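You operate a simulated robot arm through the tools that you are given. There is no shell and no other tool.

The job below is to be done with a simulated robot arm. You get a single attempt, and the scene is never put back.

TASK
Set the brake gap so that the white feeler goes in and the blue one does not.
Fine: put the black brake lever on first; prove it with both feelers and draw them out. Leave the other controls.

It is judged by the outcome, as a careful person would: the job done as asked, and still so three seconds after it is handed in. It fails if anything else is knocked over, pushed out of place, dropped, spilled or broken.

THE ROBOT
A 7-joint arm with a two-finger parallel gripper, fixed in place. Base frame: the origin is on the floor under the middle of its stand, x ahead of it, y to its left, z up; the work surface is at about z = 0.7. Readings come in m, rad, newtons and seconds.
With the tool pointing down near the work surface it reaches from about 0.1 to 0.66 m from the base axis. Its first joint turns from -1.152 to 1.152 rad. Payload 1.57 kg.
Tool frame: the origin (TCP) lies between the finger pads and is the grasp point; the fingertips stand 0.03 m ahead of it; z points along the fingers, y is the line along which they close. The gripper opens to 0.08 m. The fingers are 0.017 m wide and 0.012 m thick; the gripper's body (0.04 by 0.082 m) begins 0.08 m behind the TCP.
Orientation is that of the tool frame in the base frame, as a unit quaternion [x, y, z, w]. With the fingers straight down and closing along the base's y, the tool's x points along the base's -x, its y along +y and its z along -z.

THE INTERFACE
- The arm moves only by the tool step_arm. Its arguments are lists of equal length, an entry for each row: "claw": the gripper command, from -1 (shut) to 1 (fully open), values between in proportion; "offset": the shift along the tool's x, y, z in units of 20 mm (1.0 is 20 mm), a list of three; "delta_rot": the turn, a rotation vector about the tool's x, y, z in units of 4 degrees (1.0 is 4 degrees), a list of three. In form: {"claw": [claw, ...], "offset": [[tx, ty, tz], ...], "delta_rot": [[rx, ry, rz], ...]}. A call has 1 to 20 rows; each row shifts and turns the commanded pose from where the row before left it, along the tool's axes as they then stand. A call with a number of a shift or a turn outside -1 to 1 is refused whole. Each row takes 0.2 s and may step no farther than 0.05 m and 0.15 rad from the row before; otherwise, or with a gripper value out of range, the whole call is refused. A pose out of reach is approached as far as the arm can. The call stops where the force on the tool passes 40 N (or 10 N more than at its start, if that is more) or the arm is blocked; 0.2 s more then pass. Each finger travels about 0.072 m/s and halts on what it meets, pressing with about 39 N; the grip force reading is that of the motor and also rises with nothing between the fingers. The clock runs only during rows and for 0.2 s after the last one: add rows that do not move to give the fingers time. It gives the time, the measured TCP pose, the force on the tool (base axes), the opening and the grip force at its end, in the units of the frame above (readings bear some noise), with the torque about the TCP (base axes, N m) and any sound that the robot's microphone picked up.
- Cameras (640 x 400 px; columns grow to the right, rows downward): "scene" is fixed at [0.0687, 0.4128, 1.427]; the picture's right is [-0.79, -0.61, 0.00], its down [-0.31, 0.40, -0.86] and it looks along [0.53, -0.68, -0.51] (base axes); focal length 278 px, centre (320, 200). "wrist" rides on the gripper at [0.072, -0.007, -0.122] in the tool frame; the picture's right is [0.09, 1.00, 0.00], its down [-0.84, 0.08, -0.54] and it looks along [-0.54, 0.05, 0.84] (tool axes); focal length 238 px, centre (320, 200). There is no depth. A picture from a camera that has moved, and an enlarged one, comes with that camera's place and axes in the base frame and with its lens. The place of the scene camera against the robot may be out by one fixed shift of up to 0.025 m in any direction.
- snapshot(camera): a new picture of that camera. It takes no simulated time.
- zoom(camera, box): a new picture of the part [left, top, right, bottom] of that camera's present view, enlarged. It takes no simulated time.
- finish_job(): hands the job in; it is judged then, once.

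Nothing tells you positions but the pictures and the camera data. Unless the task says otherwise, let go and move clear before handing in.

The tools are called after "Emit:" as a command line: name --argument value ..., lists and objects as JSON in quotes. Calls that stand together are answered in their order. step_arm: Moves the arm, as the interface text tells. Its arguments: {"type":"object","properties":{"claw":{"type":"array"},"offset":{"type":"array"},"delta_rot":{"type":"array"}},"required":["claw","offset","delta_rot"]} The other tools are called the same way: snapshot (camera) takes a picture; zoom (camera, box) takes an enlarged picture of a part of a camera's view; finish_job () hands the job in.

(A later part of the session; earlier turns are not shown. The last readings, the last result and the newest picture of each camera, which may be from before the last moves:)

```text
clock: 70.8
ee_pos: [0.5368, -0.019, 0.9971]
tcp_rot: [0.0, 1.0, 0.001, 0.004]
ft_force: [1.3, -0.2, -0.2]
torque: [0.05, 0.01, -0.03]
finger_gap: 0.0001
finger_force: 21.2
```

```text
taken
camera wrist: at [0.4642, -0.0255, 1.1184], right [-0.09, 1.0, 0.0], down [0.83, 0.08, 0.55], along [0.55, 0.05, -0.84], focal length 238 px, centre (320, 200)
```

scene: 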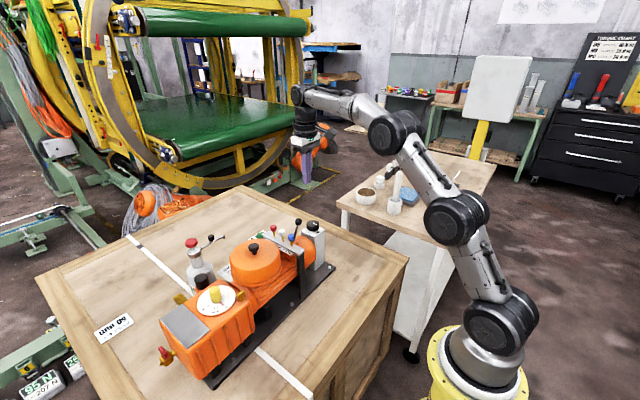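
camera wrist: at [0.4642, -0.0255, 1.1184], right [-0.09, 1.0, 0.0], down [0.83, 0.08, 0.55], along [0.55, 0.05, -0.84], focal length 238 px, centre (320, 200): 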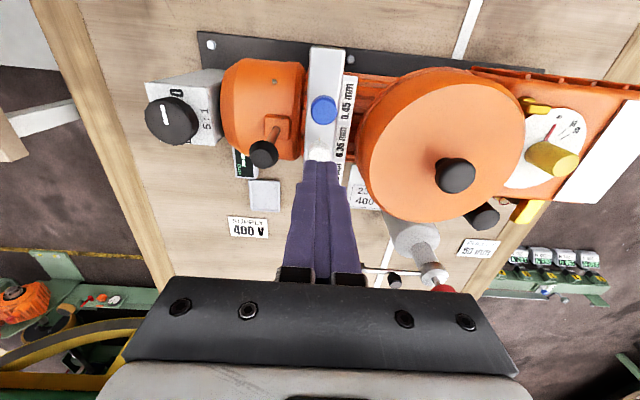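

Lowering to white again.

Emit:
step_arm --claw '[-1, -1, -1, -1, -1, -1]' --offset '[[-0.08, 0, 0.5], [0, 0, 0.4], [0, 0, 0.2], [0, 0, 0.1], [0, 0, 0.1], [0, 0, 0]]' --delta_rot '[[0, 0, 0], [0, 0, 0], [0, 0, 0], [0, 0, 0], [0, 0, 0], [0, 0, 0]]'

Emit:
step_arm --claw '[-1, -1]' --offset '[[0, 0, 0.08], [0, 0, 0]]' --delta_rot '[[0, 0, 0], [0, 0, 0]]'

```text
clock: 72.2
ee_pos: [0.5408, -0.0194, 0.9708]
tcp_rot: [0.0, 1.0, 0.0, 0.005]
ft_force: [-2.6, 1.9, 6.7]
torque: [0.02, 0.16, 0.02]
finger_gap: 0.0002
finger_force: 21.0
```

```text
clock: 72.8
ee_pos: [0.541, -0.0208, 0.9712]
tcp_rot: [0.0, 1.0, 0.0, 0.006]
ft_force: [-8.8, 1.5, 21.3]
torque: [0.03, 0.41, -0.04]
finger_gap: 0.0
finger_force: 21.3
```

White is still blocked at 52°. I'll go for a larger turn next: pre-rotate -12°, grip, then turn to +28° (40° more), which keeps the fingers clear of the bar end.

Emit:
step_arm --claw '[-1, -1, -1, -1, -1]' --offset '[[0, 0, -0.3], [0, 0, -0.5], [0, 0, -0.7], [0, 0, -0.4], [0, 0, 0]]' --delta_rot '[[0, 0, 0], [0, 0, 0], [0, 0, 0], [0, 0, 0], [0, 0, 0]]'

Emit:
step_arm --claw '[0.2, 0.2, 0.2, 0.2, 0.2, 0.2, 0.2, 0.2, 0.2, 0.2, 0.2]' --offset '[[-0.8, 0, 0], [-0.8, 0, 0], [-0.8, 0, 0], [-0.8, 0, 0], [-0.8, 0, 0], [-0.5, 0, 0.8], [-0.35, 0, 0.8], [0, 0, 0.4], [0, 0, 0], [0, 0, 0], [0, 0, 0]]' --delta_rot '[[0, 0, 0], [0, 0, 0], [0, 0, 0], [0, 0, 0], [0, 0, 0], [0, 0, 0], [0, 0, 0], [0, 0, -1], [0, 0, -1], [0, 0, -1], [0, 0, 0]]'

Emit:
snapshot --camera "wrist"

```text
clock: 74.0
ee_pos: [0.5398, -0.0203, 1.0068]
tcp_rot: [0.0, 1.0, 0.0, 0.003]
ft_force: [-0.1, -0.3, 0.0]
torque: [-0.03, 0.02, -0.01]
finger_gap: 0.0001
finger_force: 21.5
```

```text
clock: 76.4
ee_pos: [0.6368, -0.0195, 0.9682]
tcp_rot: [-0.105, 0.994, 0.0, 0.003]
ft_force: [0.6, 1.0, -0.5]
torque: [0.01, 0.0, -0.01]
finger_gap: 0.0479
finger_force: 0.1
```

```text
taken
camera wrist: at [0.5672, -0.0405, 1.0905], right [-0.3, 0.95, 0.0], down [0.8, 0.25, 0.55], along [0.52, 0.16, -0.84], focal length 238 px, centre (320, 200)
```

wrist: 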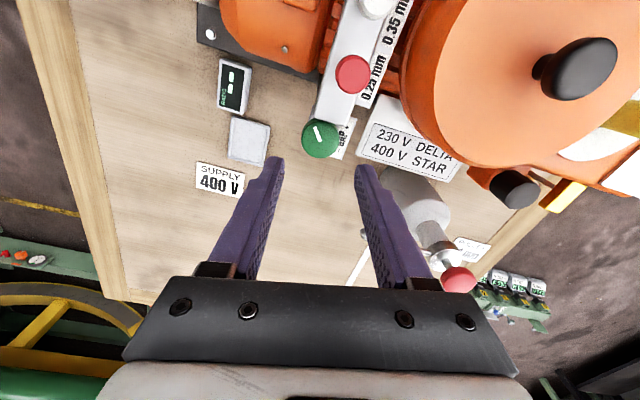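

Emit:
step_arm --claw '[0.2, 0.2, 0.2, 0.2, 0.2, 0.2, -1, -1, -1]' --offset '[[0.03, -0.03, 0.6], [0, 0, 0.6], [0, 0, 0.7], [0, 0, 0.7], [0, 0, 0.65], [0, 0, 0], [0, 0, 0], [0, 0, 0], [0, 0, 0]]' --delta_rot '[[0, 0, 0], [0, 0, 0], [0, 0, 0], [0, 0, 0], [0, 0, 0], [0, 0, 0], [0, 0, 0], [0, 0, 0], [0, 0, 0]]'

Emit:
step_arm --claw '[-1, -1, -1, -1, -1, -1, -1, -1, -1, -1, -1]' --offset '[[0, 0, 0], [0, 0, 0], [0, 0, 0], [0, 0, 0], [0, 0, 0], [0, 0, 0], [0, 0, 0], [0, 0, 0], [0, 0, 0], [0, 0, 0], [0, 0, 0]]' --delta_rot '[[0, 0, 1], [0, 0, 1], [0, 0, 1], [0, 0, 1], [0, 0, 1], [0, 0, 1], [0, 0, 1], [0, 0, 1], [0, 0, 1], [0, 0, 1], [0, 0, 0]]'

Emit:
zoom --camera "wrist" --box '[260, 110, 380, 220]'

```text
clock: 78.4
ee_pos: [0.6379, -0.0191, 0.9025]
tcp_rot: [-0.105, 0.994, 0.0, 0.003]
ft_force: [-0.2, 1.4, -2.1]
torque: [0.18, -0.55, 0.05]
finger_gap: 0.0337
finger_force: 41.2
```

```text
clock: 80.8
ee_pos: [0.6384, -0.0217, 0.903]
tcp_rot: [0.243, 0.97, 0.001, 0.005]
ft_force: [15.4, -1.9, 3.6]
torque: [0.01, 0.46, -0.01]
finger_gap: 0.0337
finger_force: 41.7
```

```text
3.64 times, centred on (320, 165) of wrist
camera zoom: at [0.5699, 0.0076, 1.0254], right [0.39, 0.92, 0.0], down [0.77, -0.33, 0.55], along [0.51, -0.21, -0.83], focal length 867 px, centre (320, 327)
```

zoom: 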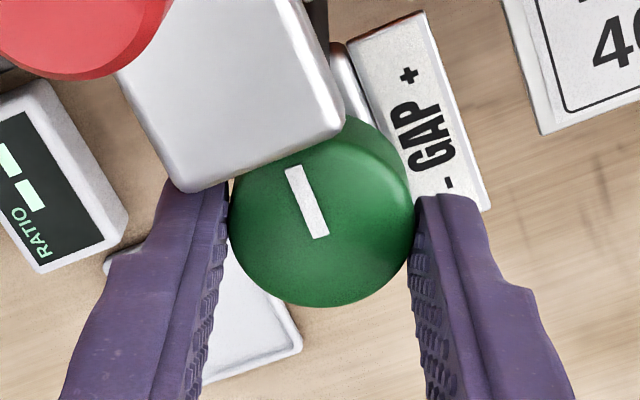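

Turned to about 92° in total, with some side load from slight off-centre gripping (the knob axis is nearer x≈0.638). Releasing and testing white again.

Emit:
step_arm --claw '[0.2, 0.2, 0.2, 0.2, 0.2, 0.2, 0.2, 0.2, 0.2, 0.2, 0.2, 0.2, 0.2, 0.2]' --offset '[[0, 0, 0], [0, 0, 0], [0, 0, -0.7], [0, 0, -0.8], [0, 0, -0.8], [0, 0, -0.8], [0, 0, 0], [0, 0, 0], [0, 0, 0], [0, 0, 0], [0, 0, 0], [0, 0, 0], [0, 0, 0], [0, 0, 0]]' --delta_rot '[[0, 0, 0], [0, 0, 0], [0, 0, 0], [0, 0, 0], [0, 0, 0], [0, 0, 0], [0, 0, -1], [0, 0, -1], [0, 0, -1], [0, 0, -1], [0, 0, -1], [0, 0, -1], [0, 0, -1], [0, 0, 0]]'

Emit:
step_arm --claw '[-1, -1, -1, -1, -1, -1, -1, -1]' --offset '[[0.3, 0, -0.8], [0.5, 0, -0.8], [0.81, 0, 0], [0.81, 0, 0], [0.81, 0, 0], [0.81, 0, 0], [0.81, 0, 0], [0, 0, 0]]' --delta_rot '[[0, 0, 0], [0, 0, 0], [0, 0, 0], [0, 0, 0], [0, 0, 0], [0, 0, 0], [0, 0, 0], [0, 0, 0]]'

Emit:
snapshot --camera "wrist"

Emit:
zoom --camera "scene" --box '[240, 200, 310, 255]'

```text
clock: 83.8
ee_pos: [0.6365, -0.0209, 0.9649]
tcp_rot: [-0.001, 1.0, 0.0, 0.004]
ft_force: [0.1, 0.1, 0.0]
torque: [-0.02, -0.01, 0.03]
finger_gap: 0.048
finger_force: 0.0
```

```text
clock: 85.6
ee_pos: [0.5392, -0.0206, 0.9954]
tcp_rot: [-0.001, 1.0, 0.0, 0.004]
ft_force: [0.6, 0.0, -0.9]
torque: [0.01, 0.0, -0.03]
finger_gap: 0.0001
finger_force: 21.7
```

```text
taken
camera wrist: at [0.4663, -0.0264, 1.1179], right [-0.09, 1.0, 0.0], down [0.83, 0.08, 0.55], along [0.55, 0.05, -0.84], focal length 238 px, centre (320, 200)
```

wrist: 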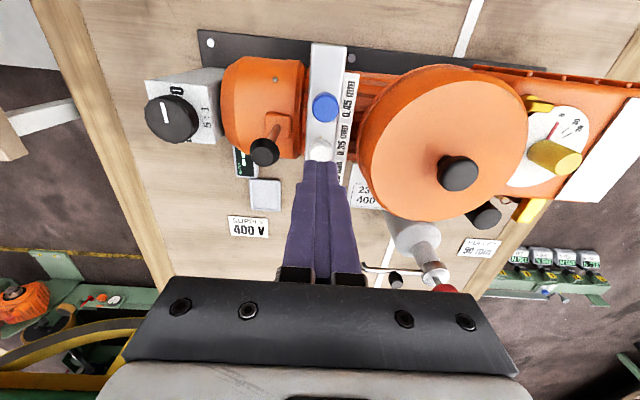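

```text
7.27 times, centred on (275, 228) of scene
camera zoom: at [0.0687, 0.4128, 1.427], right [-0.79, -0.61, 0.0], down [-0.31, 0.4, -0.86], along [0.53, -0.68, -0.51], focal length 2019 px, centre (647, 0)
```

zoom: 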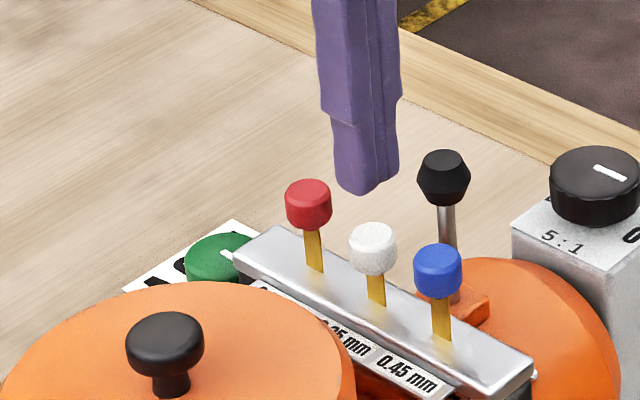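

Emit:
step_arm --claw '[-1, -1, -1, -1, -1]' --offset '[[0, 0.05, 0.5], [0, 0, 0.4], [0, 0, 0.2], [0, 0, 0.1], [0, 0, 0]]' --delta_rot '[[0, 0, 0], [0, 0, 0], [0, 0, 0], [0, 0, 0], [0, 0, 0]]'

Emit:
step_arm --claw '[-1, -1]' --offset '[[0, 0, 0.1], [0, 0, 0]]' --delta_rot '[[0, 0, 0], [0, 0, 0]]'

```text
clock: 86.8
ee_pos: [0.5393, -0.0199, 0.9705]
tcp_rot: [0.0, 1.0, 0.0, 0.004]
ft_force: [-0.1, -0.5, 0.1]
torque: [-0.01, 0.01, 0.02]
finger_gap: 0.0
finger_force: 20.9
```

```text
clock: 87.4
ee_pos: [0.5394, -0.0202, 0.9709]
tcp_rot: [0.001, 1.0, 0.0, 0.005]
ft_force: [-2.9, 0.2, 8.1]
torque: [0.0, 0.13, 0.01]
finger_gap: 0.0
finger_force: 21.2
```

Emit:
step_arm --claw '[-1, -1]' --offset '[[0, 0, 0.07], [0, 0, 0]]' --delta_rot '[[0, 0, 0], [0, 0, 0]]'

Emit:
zoom --camera "scene" --box '[240, 200, 310, 255]'

```text
clock: 88.0
ee_pos: [0.5385, -0.0187, 0.9703]
tcp_rot: [0.0, 1.0, -0.001, 0.005]
ft_force: [-7.3, 0.6, 19.0]
torque: [-0.01, 0.41, 0.0]
finger_gap: 0.0
finger_force: 21.2
```

```text
7.27 times, centred on (275, 228) of scene
camera zoom: at [0.0681, 0.4128, 1.427], right [-0.79, -0.61, 0.0], down [-0.31, 0.4, -0.86], along [0.53, -0.68, -0.51], focal length 2019 px, centre (647, 0)
```

zoom: 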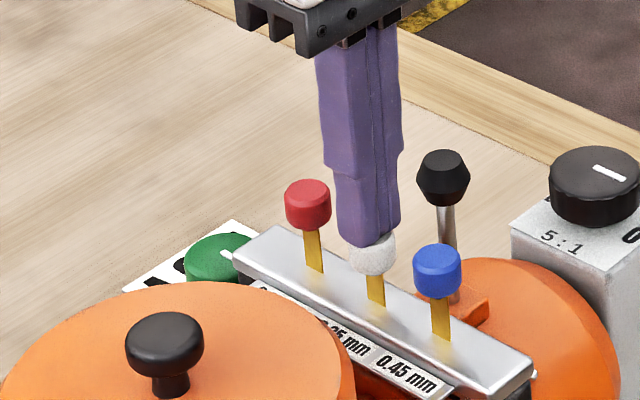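

Still blocked at 92°, with white at the same depth. The knob has shown no stop yet, so I'll turn another 56° (from -28° to +28°).

Emit:
step_arm --claw '[-1, -1, -1, -1, -1]' --offset '[[0, 0, -0.3], [0, 0, -0.5], [0, 0, -0.7], [0, 0, -0.4], [0, 0, 0]]' --delta_rot '[[0, 0, 0], [0, 0, 0], [0, 0, 0], [0, 0, 0], [0, 0, 0]]'

Emit:
step_arm --claw '[0.2, 0.2, 0.2, 0.2, 0.2, 0.2, 0.2, 0.2, 0.2, 0.2, 0.2, 0.2, 0.2, 0.2, 0.2]' --offset '[[-0.8, 0, 0], [-0.8, 0, 0], [-0.8, 0, 0], [-0.8, 0, 0], [-0.8, 0, 0], [-0.5, 0, 0.8], [-0.4, 0, 0.8], [0, 0, 0.4], [0, 0, 0], [0, 0, 0], [0, 0, 0], [0, 0, 0], [0, 0, 0], [0, 0, 0], [0, 0, 0]]' --delta_rot '[[0, 0, 0], [0, 0, 0], [0, 0, 0], [0, 0, 0], [0, 0, 0], [0, 0, 0], [0, 0, 0], [0, 0, -1], [0, 0, -1], [0, 0, -1], [0, 0, -1], [0, 0, -1], [0, 0, -1], [0, 0, -1], [0, 0, 0]]'

Emit:
snapshot --camera "wrist"

```text
clock: 89.2
ee_pos: [0.5398, -0.019, 1.0057]
tcp_rot: [0.0, 1.0, 0.0, 0.002]
ft_force: [-0.4, -0.4, -0.1]
torque: [-0.03, -0.04, -0.03]
finger_gap: 0.0002
finger_force: 21.0
```

```text
clock: 92.4
ee_pos: [0.6391, -0.0203, 0.9665]
tcp_rot: [-0.243, 0.97, 0.0, 0.004]
ft_force: [-0.8, 1.1, -0.5]
torque: [-0.03, -0.02, 0.02]
finger_gap: 0.0483
finger_force: 0.0
```

```text
taken
camera wrist: at [0.5769, -0.059, 1.0894], right [-0.55, 0.84, 0.0], down [0.7, 0.46, 0.55], along [0.46, 0.3, -0.84], focal length 238 px, centre (320, 200)
```

wrist: 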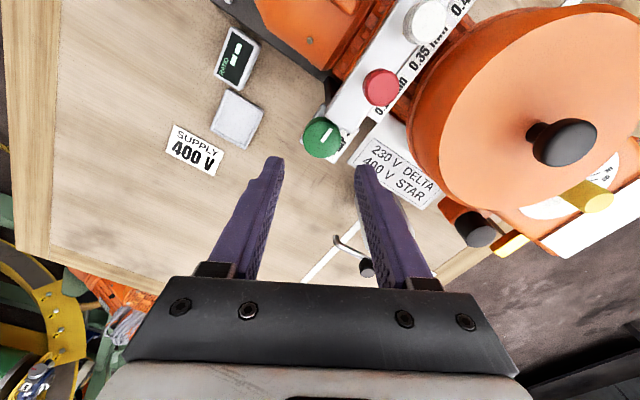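

Emit:
step_arm --claw '[0.2, 0.2, 0.2, 0.2, 0.2, 0.2, -1, -1, -1]' --offset '[[0.07, 0.04, 0.6], [0, 0, 0.6], [0, 0, 0.7], [0, 0, 0.7], [0, 0, 0.6], [0, 0, 0], [0, 0, 0], [0, 0, 0], [0, 0, 0]]' --delta_rot '[[0, 0, 0], [0, 0, 0], [0, 0, 0], [0, 0, 0], [0, 0, 0], [0, 0, 0], [0, 0, 0], [0, 0, 0], [0, 0, 0]]'

Emit:
zoom --camera "wrist" --box '[260, 110, 380, 220]'

```text
clock: 94.4
ee_pos: [0.6382, -0.0185, 0.9027]
tcp_rot: [-0.242, 0.97, -0.001, 0.004]
ft_force: [-2.3, 1.4, -2.5]
torque: [0.26, -0.28, 0.0]
finger_gap: 0.0341
finger_force: 42.0
```

```text
3.64 times, centred on (320, 165) of wrist
camera zoom: at [0.5756, -0.0584, 1.0255], right [-0.55, 0.84, 0.0], down [0.7, 0.46, 0.55], along [0.46, 0.3, -0.84], focal length 867 px, centre (320, 327)
```

zoom: 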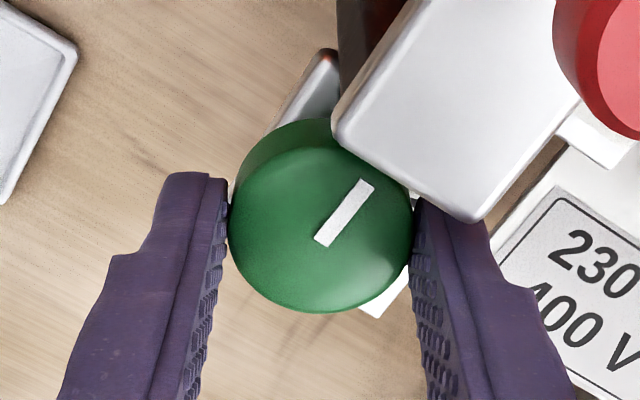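

Gripped with low side force. Turning +56°.

Emit:
step_arm --claw '[-1, -1, -1, -1, -1, -1, -1, -1, -1, -1, -1, -1, -1, -1, -1]' --offset '[[0, 0, 0], [0, 0, 0], [0, 0, 0], [0, 0, 0], [0, 0, 0], [0, 0, 0], [0, 0, 0], [0, 0, 0], [0, 0, 0], [0, 0, 0], [0, 0, 0], [0, 0, 0], [0, 0, 0], [0, 0, 0], [0, 0, 0]]' --delta_rot '[[0, 0, 1], [0, 0, 1], [0, 0, 1], [0, 0, 1], [0, 0, 1], [0, 0, 1], [0, 0, 1], [0, 0, 1], [0, 0, 1], [0, 0, 1], [0, 0, 1], [0, 0, 1], [0, 0, 1], [0, 0, 1], [0, 0, 0]]'

Emit:
zoom --camera "wrist" --box '[260, 110, 380, 220]'

```text
clock: 97.6
ee_pos: [0.6367, -0.0199, 0.9031]
tcp_rot: [0.242, 0.97, -0.001, 0.004]
ft_force: [0.1, -14.4, -0.9]
torque: [-0.43, -0.4, 0.04]
finger_gap: 0.0339
finger_force: 41.5
```

```text
3.64 times, centred on (320, 165) of wrist
camera zoom: at [0.5693, 0.0084, 1.0253], right [0.39, 0.92, 0.0], down [0.77, -0.32, 0.55], along [0.51, -0.21, -0.84], focal length 867 px, centre (320, 327)
```

zoom: 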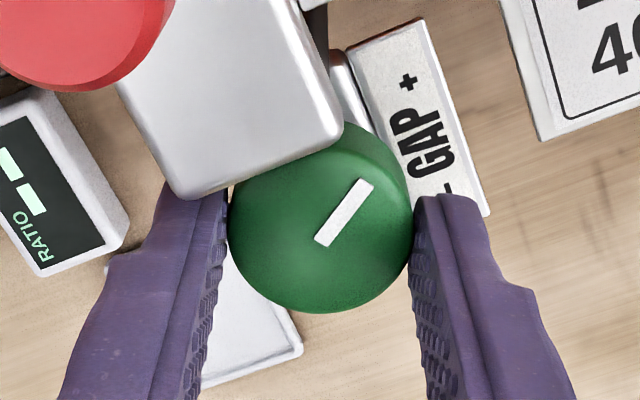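

The pointer is now about 148° from start, nearly at the "+" of the label. Releasing and testing white.

Emit:
step_arm --claw '[0.2, 0.2, 0.2, 0.2, 0.2, 0.2, 0.2, 0.2, 0.2, 0.2, 0.2, 0.2, 0.2, 0.2]' --offset '[[0, 0, 0], [0, 0, 0], [0, 0, -0.7], [0, 0, -0.8], [0, 0, -0.8], [0, 0, -0.8], [0, 0, 0], [0, 0, 0], [0, 0, 0], [0, 0, 0], [0, 0, 0], [0, 0, 0], [0, 0, 0], [0, 0, 0]]' --delta_rot '[[0, 0, 0], [0, 0, 0], [0, 0, 0], [0, 0, 0], [0, 0, 0], [0, 0, 0], [0, 0, -1], [0, 0, -1], [0, 0, -1], [0, 0, -1], [0, 0, -1], [0, 0, -1], [0, 0, -1], [0, 0, 0]]'

Emit:
step_arm --claw '[-1, -1, -1, -1, -1, -1, -1, -1]' --offset '[[0.3, 0, -0.8], [0.5, 0, -0.8], [0.81, 0, 0], [0.81, 0, 0], [0.81, 0, 0], [0.81, 0, 0], [0.81, 0, 0], [0, 0, 0]]' --delta_rot '[[0, 0, 0], [0, 0, 0], [0, 0, 0], [0, 0, 0], [0, 0, 0], [0, 0, 0], [0, 0, 0], [0, 0, 0]]'

Emit:
zoom --camera "wrist" --box '[230, 40, 400, 190]'

```text
clock: 100.6
ee_pos: [0.6377, -0.0199, 0.9649]
tcp_rot: [-0.001, 1.0, 0.0, 0.003]
ft_force: [-0.7, 0.0, 0.4]
torque: [0.02, 0.04, -0.01]
finger_gap: 0.0482
finger_force: 0.1
```

```text
clock: 102.4
ee_pos: [0.5381, -0.0198, 0.9962]
tcp_rot: [0.0, 1.0, 0.001, 0.004]
ft_force: [0.2, -0.1, -0.1]
torque: [0.01, -0.02, -0.01]
finger_gap: 0.0
finger_force: 20.6
```

```text
2.67 times, centred on (315, 115) of wrist
camera zoom: at [0.4651, -0.0254, 1.1192], right [-0.09, 1.0, 0.0], down [0.83, 0.08, 0.55], along [0.55, 0.05, -0.84], focal length 636 px, centre (333, 427)
```

zoom: 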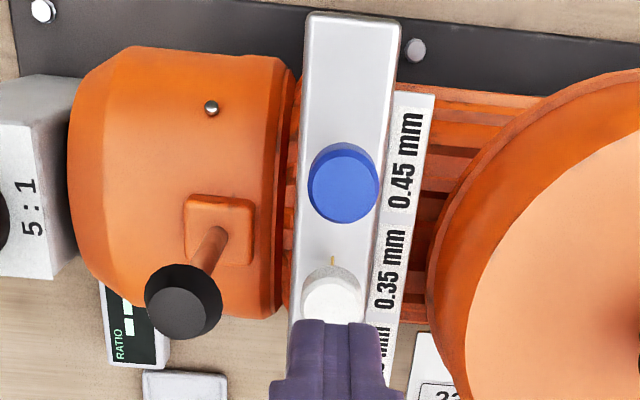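

Emit:
step_arm --claw '[-1, -1, -1, -1, -1]' --offset '[[0, 0, 0.5], [0, 0, 0.4], [0, 0, 0.2], [0, 0, 0.1], [0, 0, 0]]' --delta_rot '[[0, 0, 0], [0, 0, 0], [0, 0, 0], [0, 0, 0], [0, 0, 0]]'

Emit:
step_arm --claw '[-1, -1]' --offset '[[0, 0, 0.1], [0, 0, 0]]' --delta_rot '[[0, 0, 0], [0, 0, 0]]'

```text
clock: 103.6
ee_pos: [0.538, -0.0202, 0.9715]
tcp_rot: [0.0, 1.0, -0.001, 0.004]
ft_force: [0.1, 0.8, 0.9]
torque: [0.01, 0.03, -0.01]
finger_gap: 0.0002
finger_force: 21.8
```

```text
clock: 104.2
ee_pos: [0.5391, -0.0192, 0.9704]
tcp_rot: [0.0, 1.0, 0.001, 0.004]
ft_force: [-1.1, 0.3, 1.5]
torque: [0.02, 0.01, 0.0]
finger_gap: 0.0
finger_force: 21.0
```

Force is low so far. One more small step.

Emit:
step_arm --claw '[-1, -1]' --offset '[[0, 0, 0.07], [0, 0, 0]]' --delta_rot '[[0, 0, 0], [0, 0, 0]]'

Emit:
zoom --camera "scene" --box '[240, 200, 310, 255]'

```text
clock: 104.8
ee_pos: [0.5383, -0.02, 0.9706]
tcp_rot: [-0.001, 1.0, 0.0, 0.005]
ft_force: [-4.2, 2.7, 13.1]
torque: [0.03, 0.22, -0.04]
finger_gap: 0.0001
finger_force: 21.4
```

```text
7.27 times, centred on (275, 228) of scene
camera zoom: at [0.0684, 0.4128, 1.4269], right [-0.79, -0.61, 0.0], down [-0.31, 0.4, -0.86], along [0.53, -0.68, -0.51], focal length 2019 px, centre (647, 0)
```

zoom: 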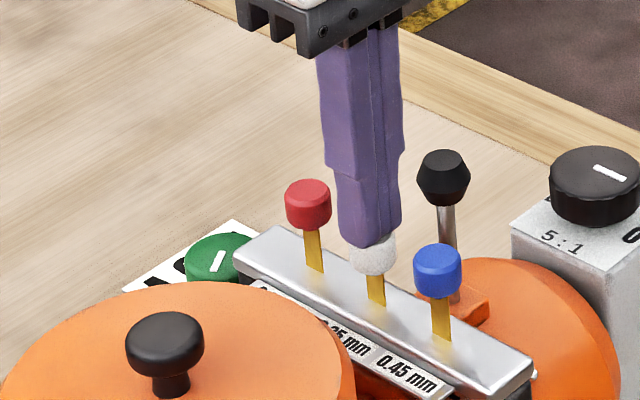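

White is still blocked at 148°. Before turning further I'll examine the structure beneath the bar for a visible gap, and look at the lever base.

Emit:
step_arm --claw '[-1, -1, -1, -1, -1]' --offset '[[0, 0, -0.3], [0, 0, -0.7], [0, 0, -0.9], [0, 0, -0.9], [0, 0, 0]]' --delta_rot '[[0, 0, 0], [0, 0, 0], [0, 0, 0], [0, 0, 0], [0, 0, 0]]'

Emit:
zoom --camera "scene" --box '[270, 225, 330, 280]'

Emit:
zoom --camera "scene" --box '[285, 210, 325, 250]'

Emit:
zoom --camera "wrist" --box '[200, 40, 360, 180]'

```text
clock: 106.0
ee_pos: [0.5388, -0.0177, 1.0266]
tcp_rot: [0.0, 1.0, 0.0, 0.003]
ft_force: [0.1, 0.7, -0.5]
torque: [-0.01, 0.03, -0.01]
finger_gap: 0.0
finger_force: 21.0
```

```text
7.27 times, centred on (300, 252) of scene
camera zoom: at [0.0687, 0.4128, 1.427], right [-0.79, -0.61, 0.0], down [-0.31, 0.4, -0.86], along [0.53, -0.68, -0.51], focal length 2019 px, centre (466, -182)
```

zoom: 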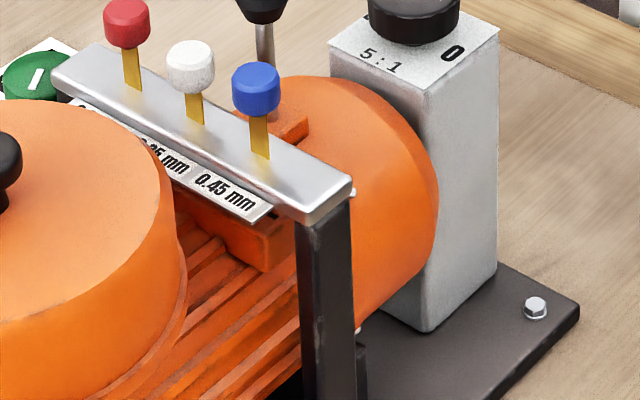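

```text
10.00 times, centred on (305, 230) of scene
camera zoom: at [0.0687, 0.4128, 1.427], right [-0.79, -0.61, 0.0], down [-0.31, 0.4, -0.86], along [0.53, -0.68, -0.51], focal length 2776 px, centre (470, -100)
```

zoom: 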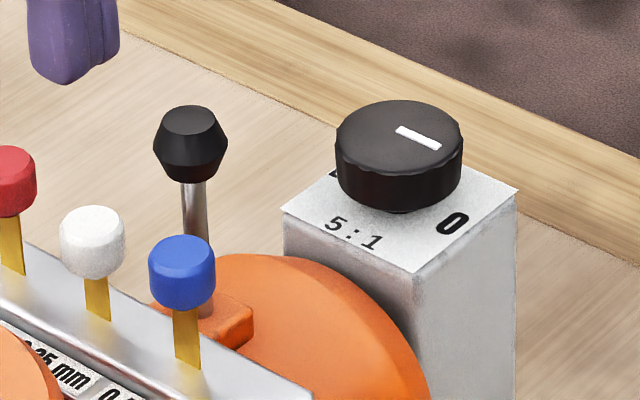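

```text
2.86 times, centred on (280, 110) of wrist
camera zoom: at [0.4656, -0.0245, 1.1483], right [-0.09, 1.0, 0.0], down [0.83, 0.08, 0.55], along [0.55, 0.05, -0.84], focal length 681 px, centre (434, 457)
```

zoom: 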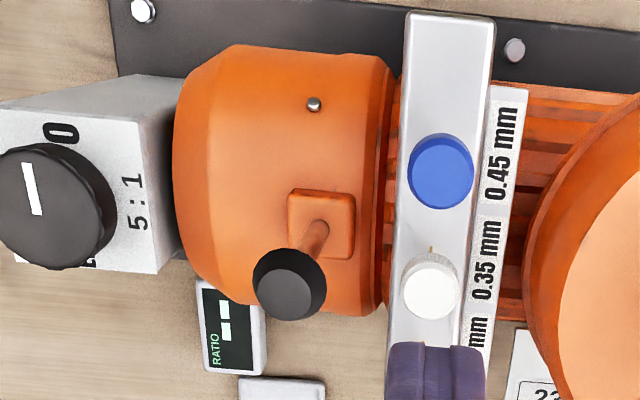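

Nothing visible tells the gap, and the lever is upright at its stop. I'll keep turning the knob toward "+" and feel for a stop or a change.

Emit:
step_arm --claw '[0.2, 0.2, 0.2, 0.2, 0.2, 0.2, 0.2, 0.2, 0.2, 0.2, 0.2, 0.2, 0.2, 0.2, 0.2]' --offset '[[-0.8, -0.1, 0.3], [-0.8, 0, 0.3], [-0.8, 0, 0.2], [-0.8, 0, 0.2], [-0.8, 0, 0], [-0.5, 0, 0.8], [-0.4, 0, 0.8], [0, 0, 0.4], [0, 0, 0], [0, 0, 0], [0, 0, 0], [0, 0, 0], [0, 0, 0], [0, 0, 0], [0, 0, 0]]' --delta_rot '[[0, 0, 0], [0, 0, 0], [0, 0, 0], [0, 0, 0], [0, 0, 0], [0, 0, 0], [0, 0, 0], [0, 0, -1], [0, 0, -1], [0, 0, -1], [0, 0, -1], [0, 0, -1], [0, 0, -1], [0, 0, -1], [0, 0, 0]]'

Emit:
zoom --camera "wrist" --box '[260, 80, 400, 200]'

```text
clock: 109.2
ee_pos: [0.6376, -0.0219, 0.9658]
tcp_rot: [-0.243, 0.97, -0.001, 0.003]
ft_force: [0.2, 0.3, 0.8]
torque: [0.01, -0.01, -0.01]
finger_gap: 0.0479
finger_force: 0.0
```

```text
3.33 times, centred on (330, 140) of wrist
camera zoom: at [0.576, -0.0602, 1.0877], right [-0.55, 0.84, 0.0], down [0.7, 0.46, 0.55], along [0.46, 0.3, -0.84], focal length 794 px, centre (287, 400)
```

zoom: 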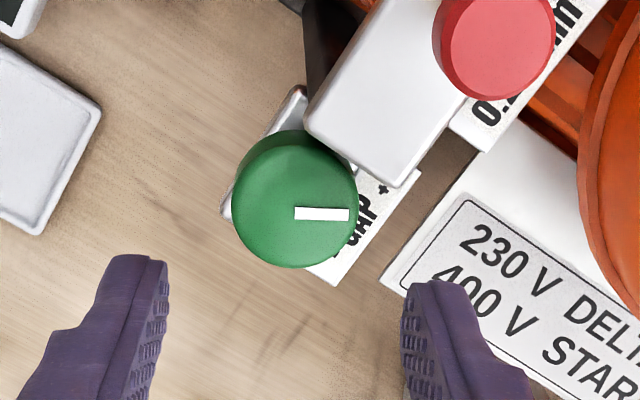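

Emit:
step_arm --claw '[0.2, 0.2, 0.2, 0.2, 0.2, 0.2, -1, -1, -1]' --offset '[[0, 0.06, 0.6], [0, 0, 0.6], [0, 0, 0.7], [0, 0, 0.7], [0, 0, 0.6], [0, 0, 0], [0, 0, 0], [0, 0, 0], [0, 0, 0]]' --delta_rot '[[0, 0, 0], [0, 0, 0], [0, 0, 0], [0, 0, 0], [0, 0, 0], [0, 0, 0], [0, 0, 0], [0, 0, 0], [0, 0, 0]]'

Emit:
step_arm --claw '[-1, -1, -1, -1, -1, -1, -1, -1, -1, -1, -1, -1, -1, -1, -1]' --offset '[[0, 0, 0], [0, 0, 0], [0, 0, 0], [0, 0, 0], [0, 0, 0], [0, 0, 0], [0, 0, 0], [0, 0, 0], [0, 0, 0], [0, 0, 0], [0, 0, 0], [0, 0, 0], [0, 0, 0], [0, 0, 0], [0, 0, 0]]' --delta_rot '[[0, 0, 1], [0, 0, 1], [0, 0, 1], [0, 0, 1], [0, 0, 1], [0, 0, 1], [0, 0, 1], [0, 0, 1], [0, 0, 1], [0, 0, 1], [0, 0, 1], [0, 0, 1], [0, 0, 1], [0, 0, 1], [0, 0, 0]]'

Emit:
zoom --camera "wrist" --box '[260, 110, 380, 220]'

```text
clock: 111.2
ee_pos: [0.6367, -0.0197, 0.9013]
tcp_rot: [-0.241, 0.97, 0.0, 0.004]
ft_force: [1.9, 0.0, 0.2]
torque: [0.38, 0.15, 0.04]
finger_gap: 0.0342
finger_force: 41.2
```

```text
clock: 114.4
ee_pos: [0.6379, -0.0215, 0.9012]
tcp_rot: [0.243, 0.97, 0.002, 0.004]
ft_force: [0.9, 2.6, -3.7]
torque: [-0.33, 0.06, 0.35]
finger_gap: 0.0342
finger_force: 41.6
```

```text
3.64 times, centred on (320, 165) of wrist
camera zoom: at [0.5698, 0.0078, 1.0239], right [0.39, 0.92, 0.0], down [0.77, -0.33, 0.55], along [0.51, -0.21, -0.84], focal length 867 px, centre (320, 327)
```

zoom: 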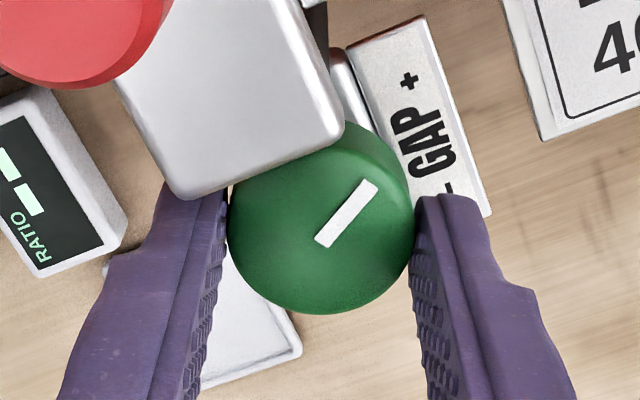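

The knob slipped in the fingers at the end of that turn (z torque 0.35 N·m, pointer unchanged in azimuth). So it has a stop at about +148°, which is the "+" end, and white is still blocked there. That suggests the upright lever position isn't "on", because a released brake would show no gap. I'll release the knob and check how the lever travels toward -y.

Emit:
step_arm --claw '[0.2, 0.2, 0.2, 0.2, 0.2, 0.2, 0.2, 0.2, 0.2, 0.2, 0.2, 0.2, 0.2, 0.2]' --offset '[[0, 0, 0], [0, 0, 0], [0, 0, -0.7], [0, 0, -0.8], [0, 0, -0.8], [0, 0, -0.8], [0, 0, 0], [0, 0, 0], [0, 0, 0], [0, 0, 0], [0, 0, 0], [0, 0, 0], [0, 0, 0], [0, 0, 0]]' --delta_rot '[[0, 0, 0], [0, 0, 0], [0, 0, 0], [0, 0, 0], [0, 0, 0], [0, 0, 0], [0, 0, -1], [0, 0, -1], [0, 0, -1], [0, 0, -1], [0, 0, -1], [0, 0, -1], [0, 0, -1], [0, 0, 0]]'

Emit:
zoom --camera "wrist" --box '[260, 80, 400, 200]'

```text
clock: 117.4
ee_pos: [0.6353, -0.0207, 0.9632]
tcp_rot: [-0.002, 1.0, 0.0, 0.003]
ft_force: [0.3, -0.2, -0.3]
torque: [0.01, 0.02, 0.05]
finger_gap: 0.0479
finger_force: 0.0
```

```text
3.33 times, centred on (330, 140) of wrist
camera zoom: at [0.5636, -0.0267, 1.0863], right [-0.09, 1.0, 0.0], down [0.83, 0.08, 0.55], along [0.55, 0.05, -0.84], focal length 794 px, centre (287, 400)
```

zoom: 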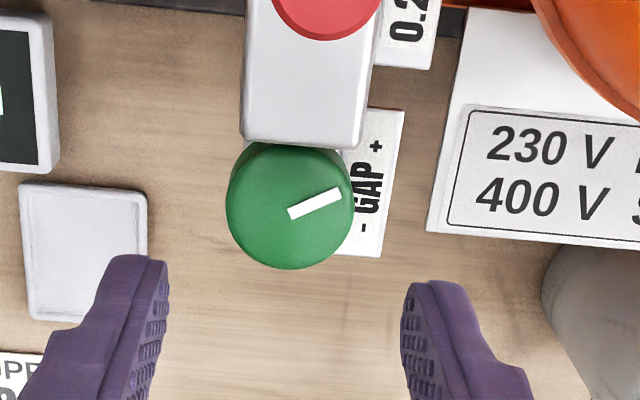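

The pointer is at about 160° (the stop). Now moving above the lever ball with the fingers part open (32 mm), to straddle it in y.

Emit:
step_arm --claw '[-0.2, -0.2, -0.2, -0.2, -0.2, -0.2, -0.2, -0.2, -0.2]' --offset '[[0.3, 0, -0.9], [0.5, 0, -0.9], [0.6, -0.3, -0.9], [0.67, -0.35, -0.5], [0.67, -0.35, 0], [0.67, -0.35, 0], [0.67, -0.35, 0], [0.67, -0.35, 0], [0, 0, 0]]' --delta_rot '[[0, 0, 0], [0, 0, 0], [0, 0, 0], [0, 0, 0], [0, 0, 0], [0, 0, 0], [0, 0, 0], [0, 0, 0], [0, 0, 0]]'

Emit:
snapshot --camera "wrist"

Emit:
zoom --camera "scene" --box '[250, 180, 340, 260]'

```text
clock: 119.4
ee_pos: [0.5408, -0.0613, 1.0272]
tcp_rot: [-0.001, 1.0, 0.001, 0.003]
ft_force: [0.0, 0.1, -0.7]
torque: [0.03, -0.01, 0.03]
finger_gap: 0.032
finger_force: 0.0
```

```text
taken
camera wrist: at [0.4682, -0.0676, 1.1494], right [-0.09, 1.0, 0.0], down [0.83, 0.08, 0.55], along [0.55, 0.05, -0.84], focal length 238 px, centre (320, 200)
```

wrist: 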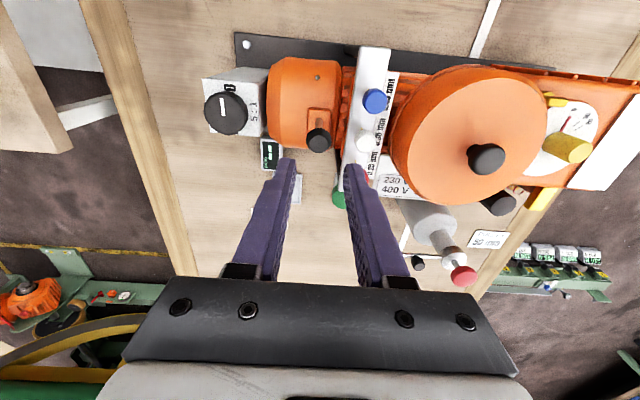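

```text
5.00 times, centred on (295, 220) of scene
camera zoom: at [0.0687, 0.4128, 1.427], right [-0.79, -0.61, 0.0], down [-0.31, 0.4, -0.86], along [0.53, -0.68, -0.51], focal length 1388 px, centre (445, 100)
```

zoom: 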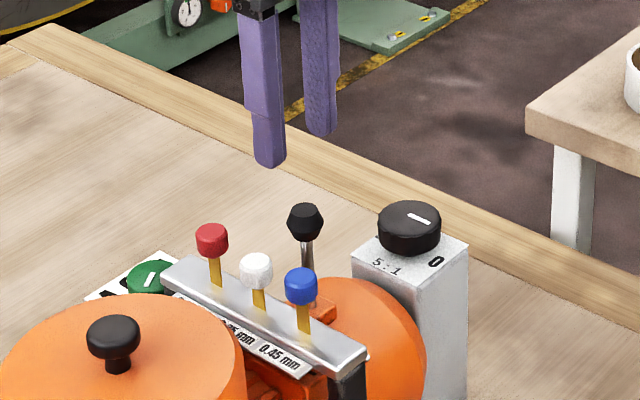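

Centred over the ball (y≈-0.062). Descending to straddle it.

Emit:
step_arm --claw '[-0.2, -0.2, -0.2, -0.2, -0.2, -0.2]' --offset '[[0, -0.05, 0.7], [0, 0, 0.7], [0, 0, 0.7], [0, 0, 0.7], [0, 0, 0.5], [0, 0, 0]]' --delta_rot '[[0, 0, 0], [0, 0, 0], [0, 0, 0], [0, 0, 0], [0, 0, 0], [0, 0, 0]]'

Emit:
zoom --camera "scene" --box '[250, 190, 340, 260]'

Emit:
zoom --camera "wrist" --box '[250, 90, 400, 200]'

```text
clock: 120.8
ee_pos: [0.5425, -0.063, 0.9602]
tcp_rot: [0.001, 1.0, 0.0, 0.004]
ft_force: [-0.2, -1.0, -0.1]
torque: [-0.01, -0.02, 0.02]
finger_gap: 0.032
finger_force: 0.1
```

```text
5.71 times, centred on (295, 225) of scene
camera zoom: at [0.0687, 0.4128, 1.427], right [-0.79, -0.61, 0.0], down [-0.31, 0.4, -0.86], along [0.53, -0.68, -0.51], focal length 1586 px, centre (463, 57)
```

zoom: 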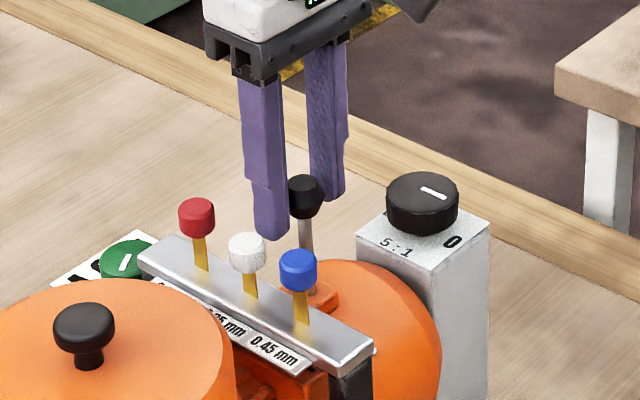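

```text
3.64 times, centred on (325, 145) of wrist
camera zoom: at [0.4692, -0.0693, 1.0827], right [-0.09, 1.0, 0.0], down [0.83, 0.08, 0.55], along [0.55, 0.05, -0.84], focal length 867 px, centre (302, 400)
```

zoom: 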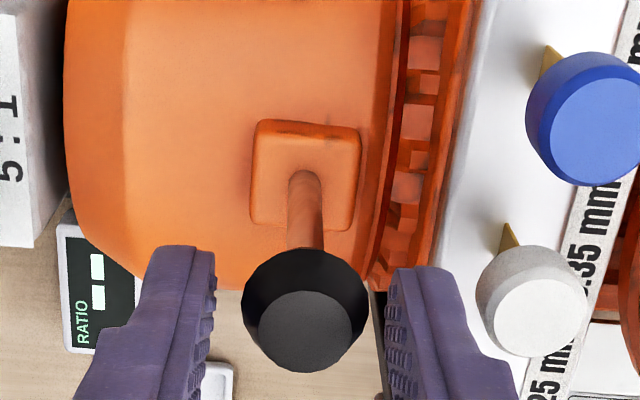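

The ball is cleanly straddled. Moving -y slowly toward the lever's original angle.

Emit:
step_arm --claw '[-0.2, -0.2, -0.2, -0.2, -0.2, -0.2]' --offset '[[0, -0.25, 0], [0, -0.25, 0], [0, -0.25, 0], [0, -0.25, 0], [0, -0.25, 0], [0, -0.25, 0]]' --delta_rot '[[0, 0, 0], [0, 0, 0], [0, 0, 0], [0, 0, 0], [0, 0, 0], [0, 0, 0]]'

Emit:
zoom --camera "scene" --box '[250, 190, 340, 260]'

```text
clock: 122.2
ee_pos: [0.5419, -0.0927, 0.9608]
tcp_rot: [-0.001, 1.0, 0.0, 0.003]
ft_force: [0.2, 0.9, -0.5]
torque: [0.0, 0.0, -0.02]
finger_gap: 0.033
finger_force: 0.6
```

```text
5.71 times, centred on (295, 225) of scene
camera zoom: at [0.0687, 0.4128, 1.4269], right [-0.79, -0.61, 0.0], down [-0.31, 0.4, -0.86], along [0.53, -0.68, -0.51], focal length 1586 px, centre (463, 57)
```

zoom: 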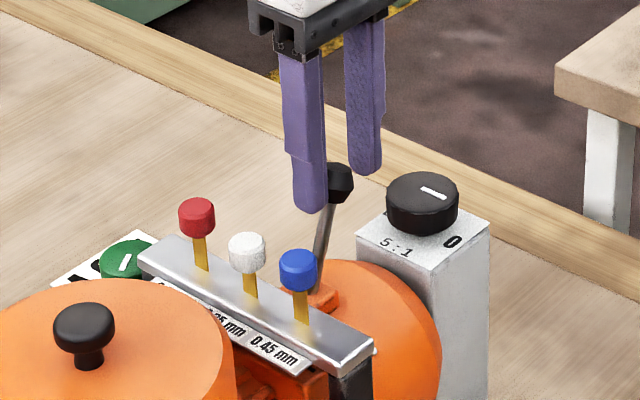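

The lever follows easily and is near its original angle. Continuing in small steps to see whether it stops there.

Emit:
step_arm --claw '[-0.2, -0.2, -0.2]' --offset '[[0, -0.2, 0], [0, -0.2, 0], [0, 0, 0]]' --delta_rot '[[0, 0, 0], [0, 0, 0], [0, 0, 0]]'

Emit:
zoom --camera "scene" --box '[250, 190, 340, 260]'

```text
clock: 123.0
ee_pos: [0.5433, -0.0992, 0.9616]
tcp_rot: [0.0, 1.0, 0.0, 0.003]
ft_force: [-1.3, 5.3, 0.4]
torque: [0.1, 0.09, 0.01]
finger_gap: 0.0361
finger_force: 2.6
```

```text
5.71 times, centred on (295, 225) of scene
camera zoom: at [0.0686, 0.4129, 1.4269], right [-0.79, -0.61, 0.0], down [-0.31, 0.4, -0.86], along [0.53, -0.68, -0.51], focal length 1586 px, centre (463, 57)
```

zoom: 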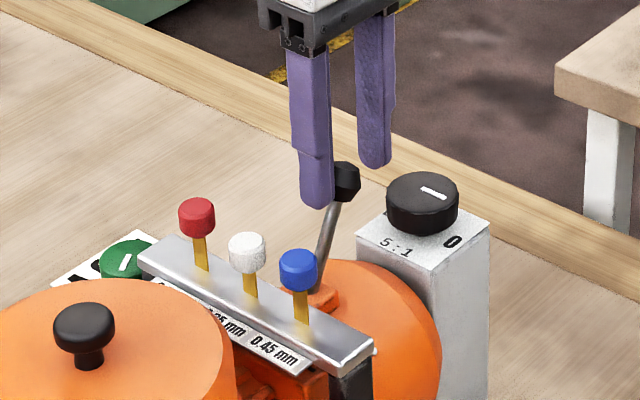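

Emit:
step_arm --claw '[-0.2, -0.2, -0.2]' --offset '[[0, -0.15, 0], [0, -0.15, 0], [0, 0, 0]]' --delta_rot '[[0, 0, 0], [0, 0, 0], [0, 0, 0]]'

Emit:
zoom --camera "scene" --box '[250, 190, 340, 260]'

Emit:
zoom --camera "wrist" --box '[250, 90, 400, 200]'

```text
clock: 123.8
ee_pos: [0.5428, -0.106, 0.9606]
tcp_rot: [0.0, 1.0, 0.001, 0.004]
ft_force: [-2.7, 15.4, 1.7]
torque: [0.52, 0.22, 0.02]
finger_gap: 0.0456
finger_force: 8.1
```

```text
5.71 times, centred on (295, 225) of scene
camera zoom: at [0.0685, 0.4132, 1.4268], right [-0.79, -0.61, 0.0], down [-0.31, 0.4, -0.86], along [0.53, -0.68, -0.51], focal length 1586 px, centre (463, 57)
```

zoom: 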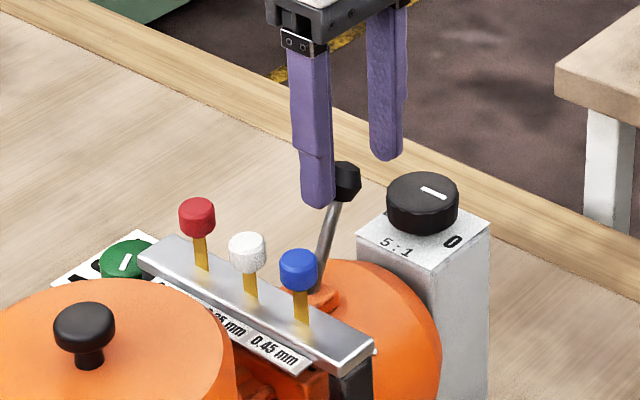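

```text
3.64 times, centred on (325, 145) of wrist
camera zoom: at [0.4691, -0.1115, 1.0829], right [-0.09, 1.0, 0.0], down [0.83, 0.08, 0.55], along [0.55, 0.05, -0.84], focal length 867 px, centre (302, 400)
```

zoom: 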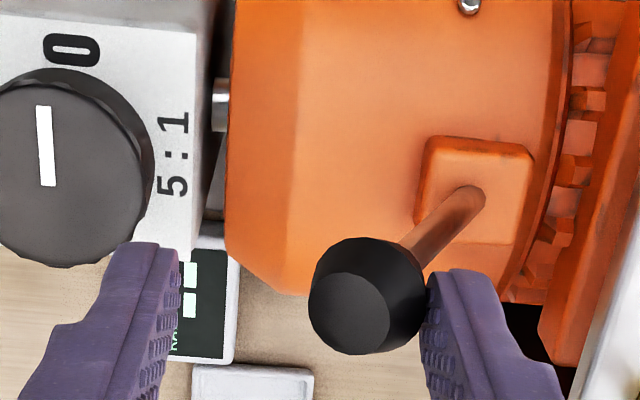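

The lever will not go past its original angle, so it has exactly two end positions: leaning and upright. As a diagnostic, with the lever in the leaning position and the knob at the "+" stop, I'll see whether white goes in. First I'll back off and rise.

Emit:
step_arm --claw '[-0.2, -0.2, -0.2, -0.2, -0.2, -0.2, -0.2]' --offset '[[0, 0.35, 0], [0, 0.15, 0], [0, 0, -0.7], [0, 0, -0.8], [0, 0, -0.8], [0, 0, -0.7], [0, 0, 0]]' --delta_rot '[[0, 0, 0], [0, 0, 0], [0, 0, 0], [0, 0, 0], [0, 0, 0], [0, 0, 0], [0, 0, 0]]'

Emit:
step_arm --claw '[-1, -1, -1, -1, -1, -1]' --offset '[[0.04, 0.84, 0], [0.04, 0.84, 0], [0.04, 0.84, 0], [0.04, 0.84, 0], [0.04, 0.42, 0], [0, 0, 0]]' --delta_rot '[[0, 0, 0], [0, 0, 0], [0, 0, 0], [0, 0, 0], [0, 0, 0], [0, 0, 0]]'

Emit:
zoom --camera "scene" --box '[240, 190, 330, 260]'

Emit:
snapshot --camera "wrist"

```text
clock: 125.4
ee_pos: [0.5418, -0.0942, 1.0218]
tcp_rot: [0.0, 1.0, 0.0, 0.003]
ft_force: [-0.3, -0.5, -0.1]
torque: [0.01, 0.0, -0.02]
finger_gap: 0.0321
finger_force: 0.1
```

```text
clock: 126.8
ee_pos: [0.5379, -0.0215, 1.0219]
tcp_rot: [0.0, 1.0, 0.001, 0.003]
ft_force: [-0.3, 0.0, -1.0]
torque: [0.0, 0.01, -0.01]
finger_gap: 0.0
finger_force: 21.4
```

```text
5.71 times, centred on (285, 225) of scene
camera zoom: at [0.0687, 0.4128, 1.427], right [-0.79, -0.61, 0.0], down [-0.31, 0.4, -0.86], along [0.53, -0.68, -0.51], focal length 1586 px, centre (520, 57)
```

zoom: 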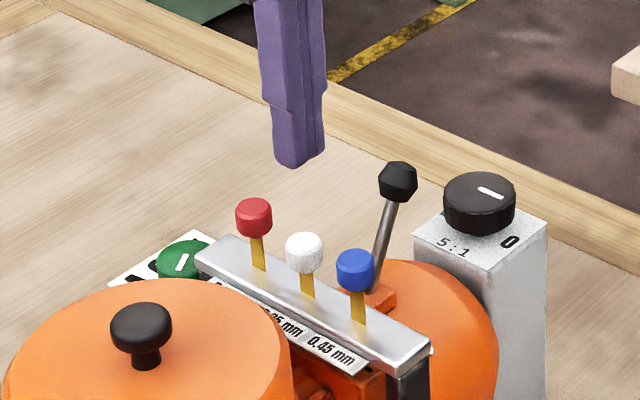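

```text
taken
camera wrist: at [0.4646, -0.0267, 1.1438], right [-0.09, 1.0, 0.0], down [0.83, 0.08, 0.55], along [0.55, 0.05, -0.84], focal length 238 px, centre (320, 200)
```

wrist: 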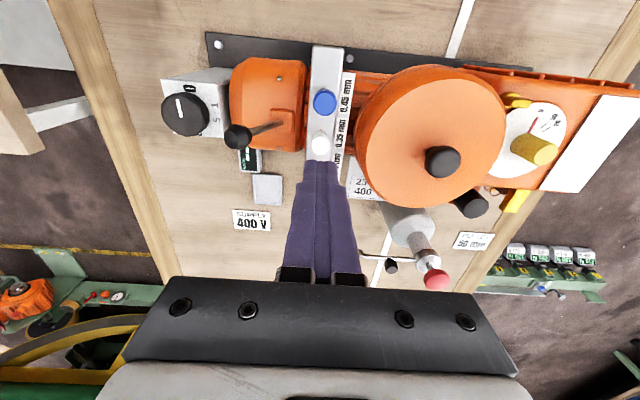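

Lever is leaning and stays put. Lowering gently onto white.

Emit:
step_arm --claw '[-1, -1, -1, -1, -1]' --offset '[[-0.03, 0.1, 0.9], [0, 0, 0.9], [0, 0, 0.5], [0, 0, 0.2], [0, 0, 0]]' --delta_rot '[[0, 0, 0], [0, 0, 0], [0, 0, 0], [0, 0, 0], [0, 0, 0]]'

Emit:
step_arm --claw '[-1, -1]' --offset '[[0, 0, 0.1], [0, 0, 0]]' --delta_rot '[[0, 0, 0], [0, 0, 0]]'

```text
clock: 128.0
ee_pos: [0.5401, -0.0193, 0.9701]
tcp_rot: [0.0, 1.0, 0.0, 0.004]
ft_force: [-0.6, -0.5, 2.1]
torque: [-0.01, 0.05, 0.0]
finger_gap: 0.0
finger_force: 21.4
```

```text
clock: 128.6
ee_pos: [0.5402, -0.0184, 0.9706]
tcp_rot: [0.0, 1.0, 0.0, 0.005]
ft_force: [-5.7, -0.1, 18.0]
torque: [-0.01, 0.34, -0.05]
finger_gap: 0.0
finger_force: 22.1
```

White is blocked in both lever positions at the "+" stop, so clockwise isn't opening the gap. I'll put the lever back upright, pushing from behind as before, and then try turning the knob the other way.

Emit:
step_arm --claw '[-1, -1, -1, -1, -1, -1, -1, -1, -1, -1, -1]' --offset '[[0, 0, -0.3], [0, 0, -0.8], [0, 0, -0.9], [0, -0.95, 0], [0, -0.95, 0], [0, -0.95, 0], [0, -0.95, 0], [0, -0.95, 0], [0, -0.95, 0], [0, -0.2, 0], [0, 0, 0]]' --delta_rot '[[0, 0, 0], [0, 0, 0], [0, 0, 0], [0, 0, 0], [0, 0, 0], [0, 0, 0], [0, 0, 0], [0, 0, 0], [0, 0, 0], [0, 0, 0], [0, 0, 0]]'

Emit:
step_arm --claw '[-1, -1, -1, -1]' --offset '[[0, 0, 0.8], [0, 0, 0.8], [0, 0, 0.8], [0, 0, 0]]' --delta_rot '[[0, 0, 0], [0, 0, 0], [0, 0, 0], [0, 0, 0]]'

Emit:
snapshot --camera "wrist"

```text
clock: 131.0
ee_pos: [0.538, -0.1374, 1.0088]
tcp_rot: [0.0, 1.0, 0.0, 0.002]
ft_force: [0.1, 0.7, -0.6]
torque: [0.03, 0.01, 0.02]
finger_gap: 0.0
finger_force: 20.9
```

```text
clock: 132.0
ee_pos: [0.5377, -0.1371, 0.9597]
tcp_rot: [0.0, 1.0, -0.001, 0.003]
ft_force: [-0.7, 0.9, 0.3]
torque: [0.01, 0.01, 0.03]
finger_gap: 0.0002
finger_force: 21.4
```

```text
taken
camera wrist: at [0.465, -0.1428, 1.0828], right [-0.09, 1.0, 0.0], down [0.83, 0.08, 0.55], along [0.55, 0.05, -0.84], focal length 238 px, centre (320, 200)
```

wrist: 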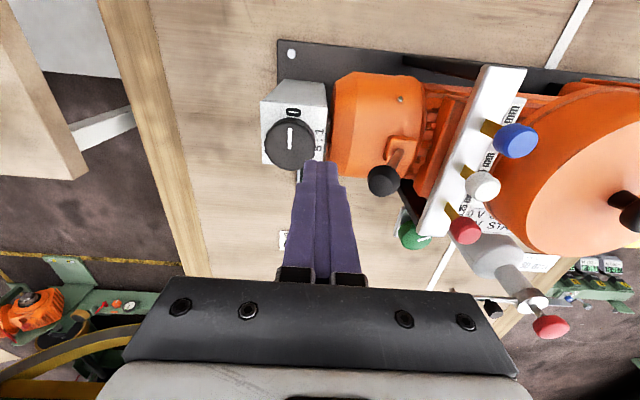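

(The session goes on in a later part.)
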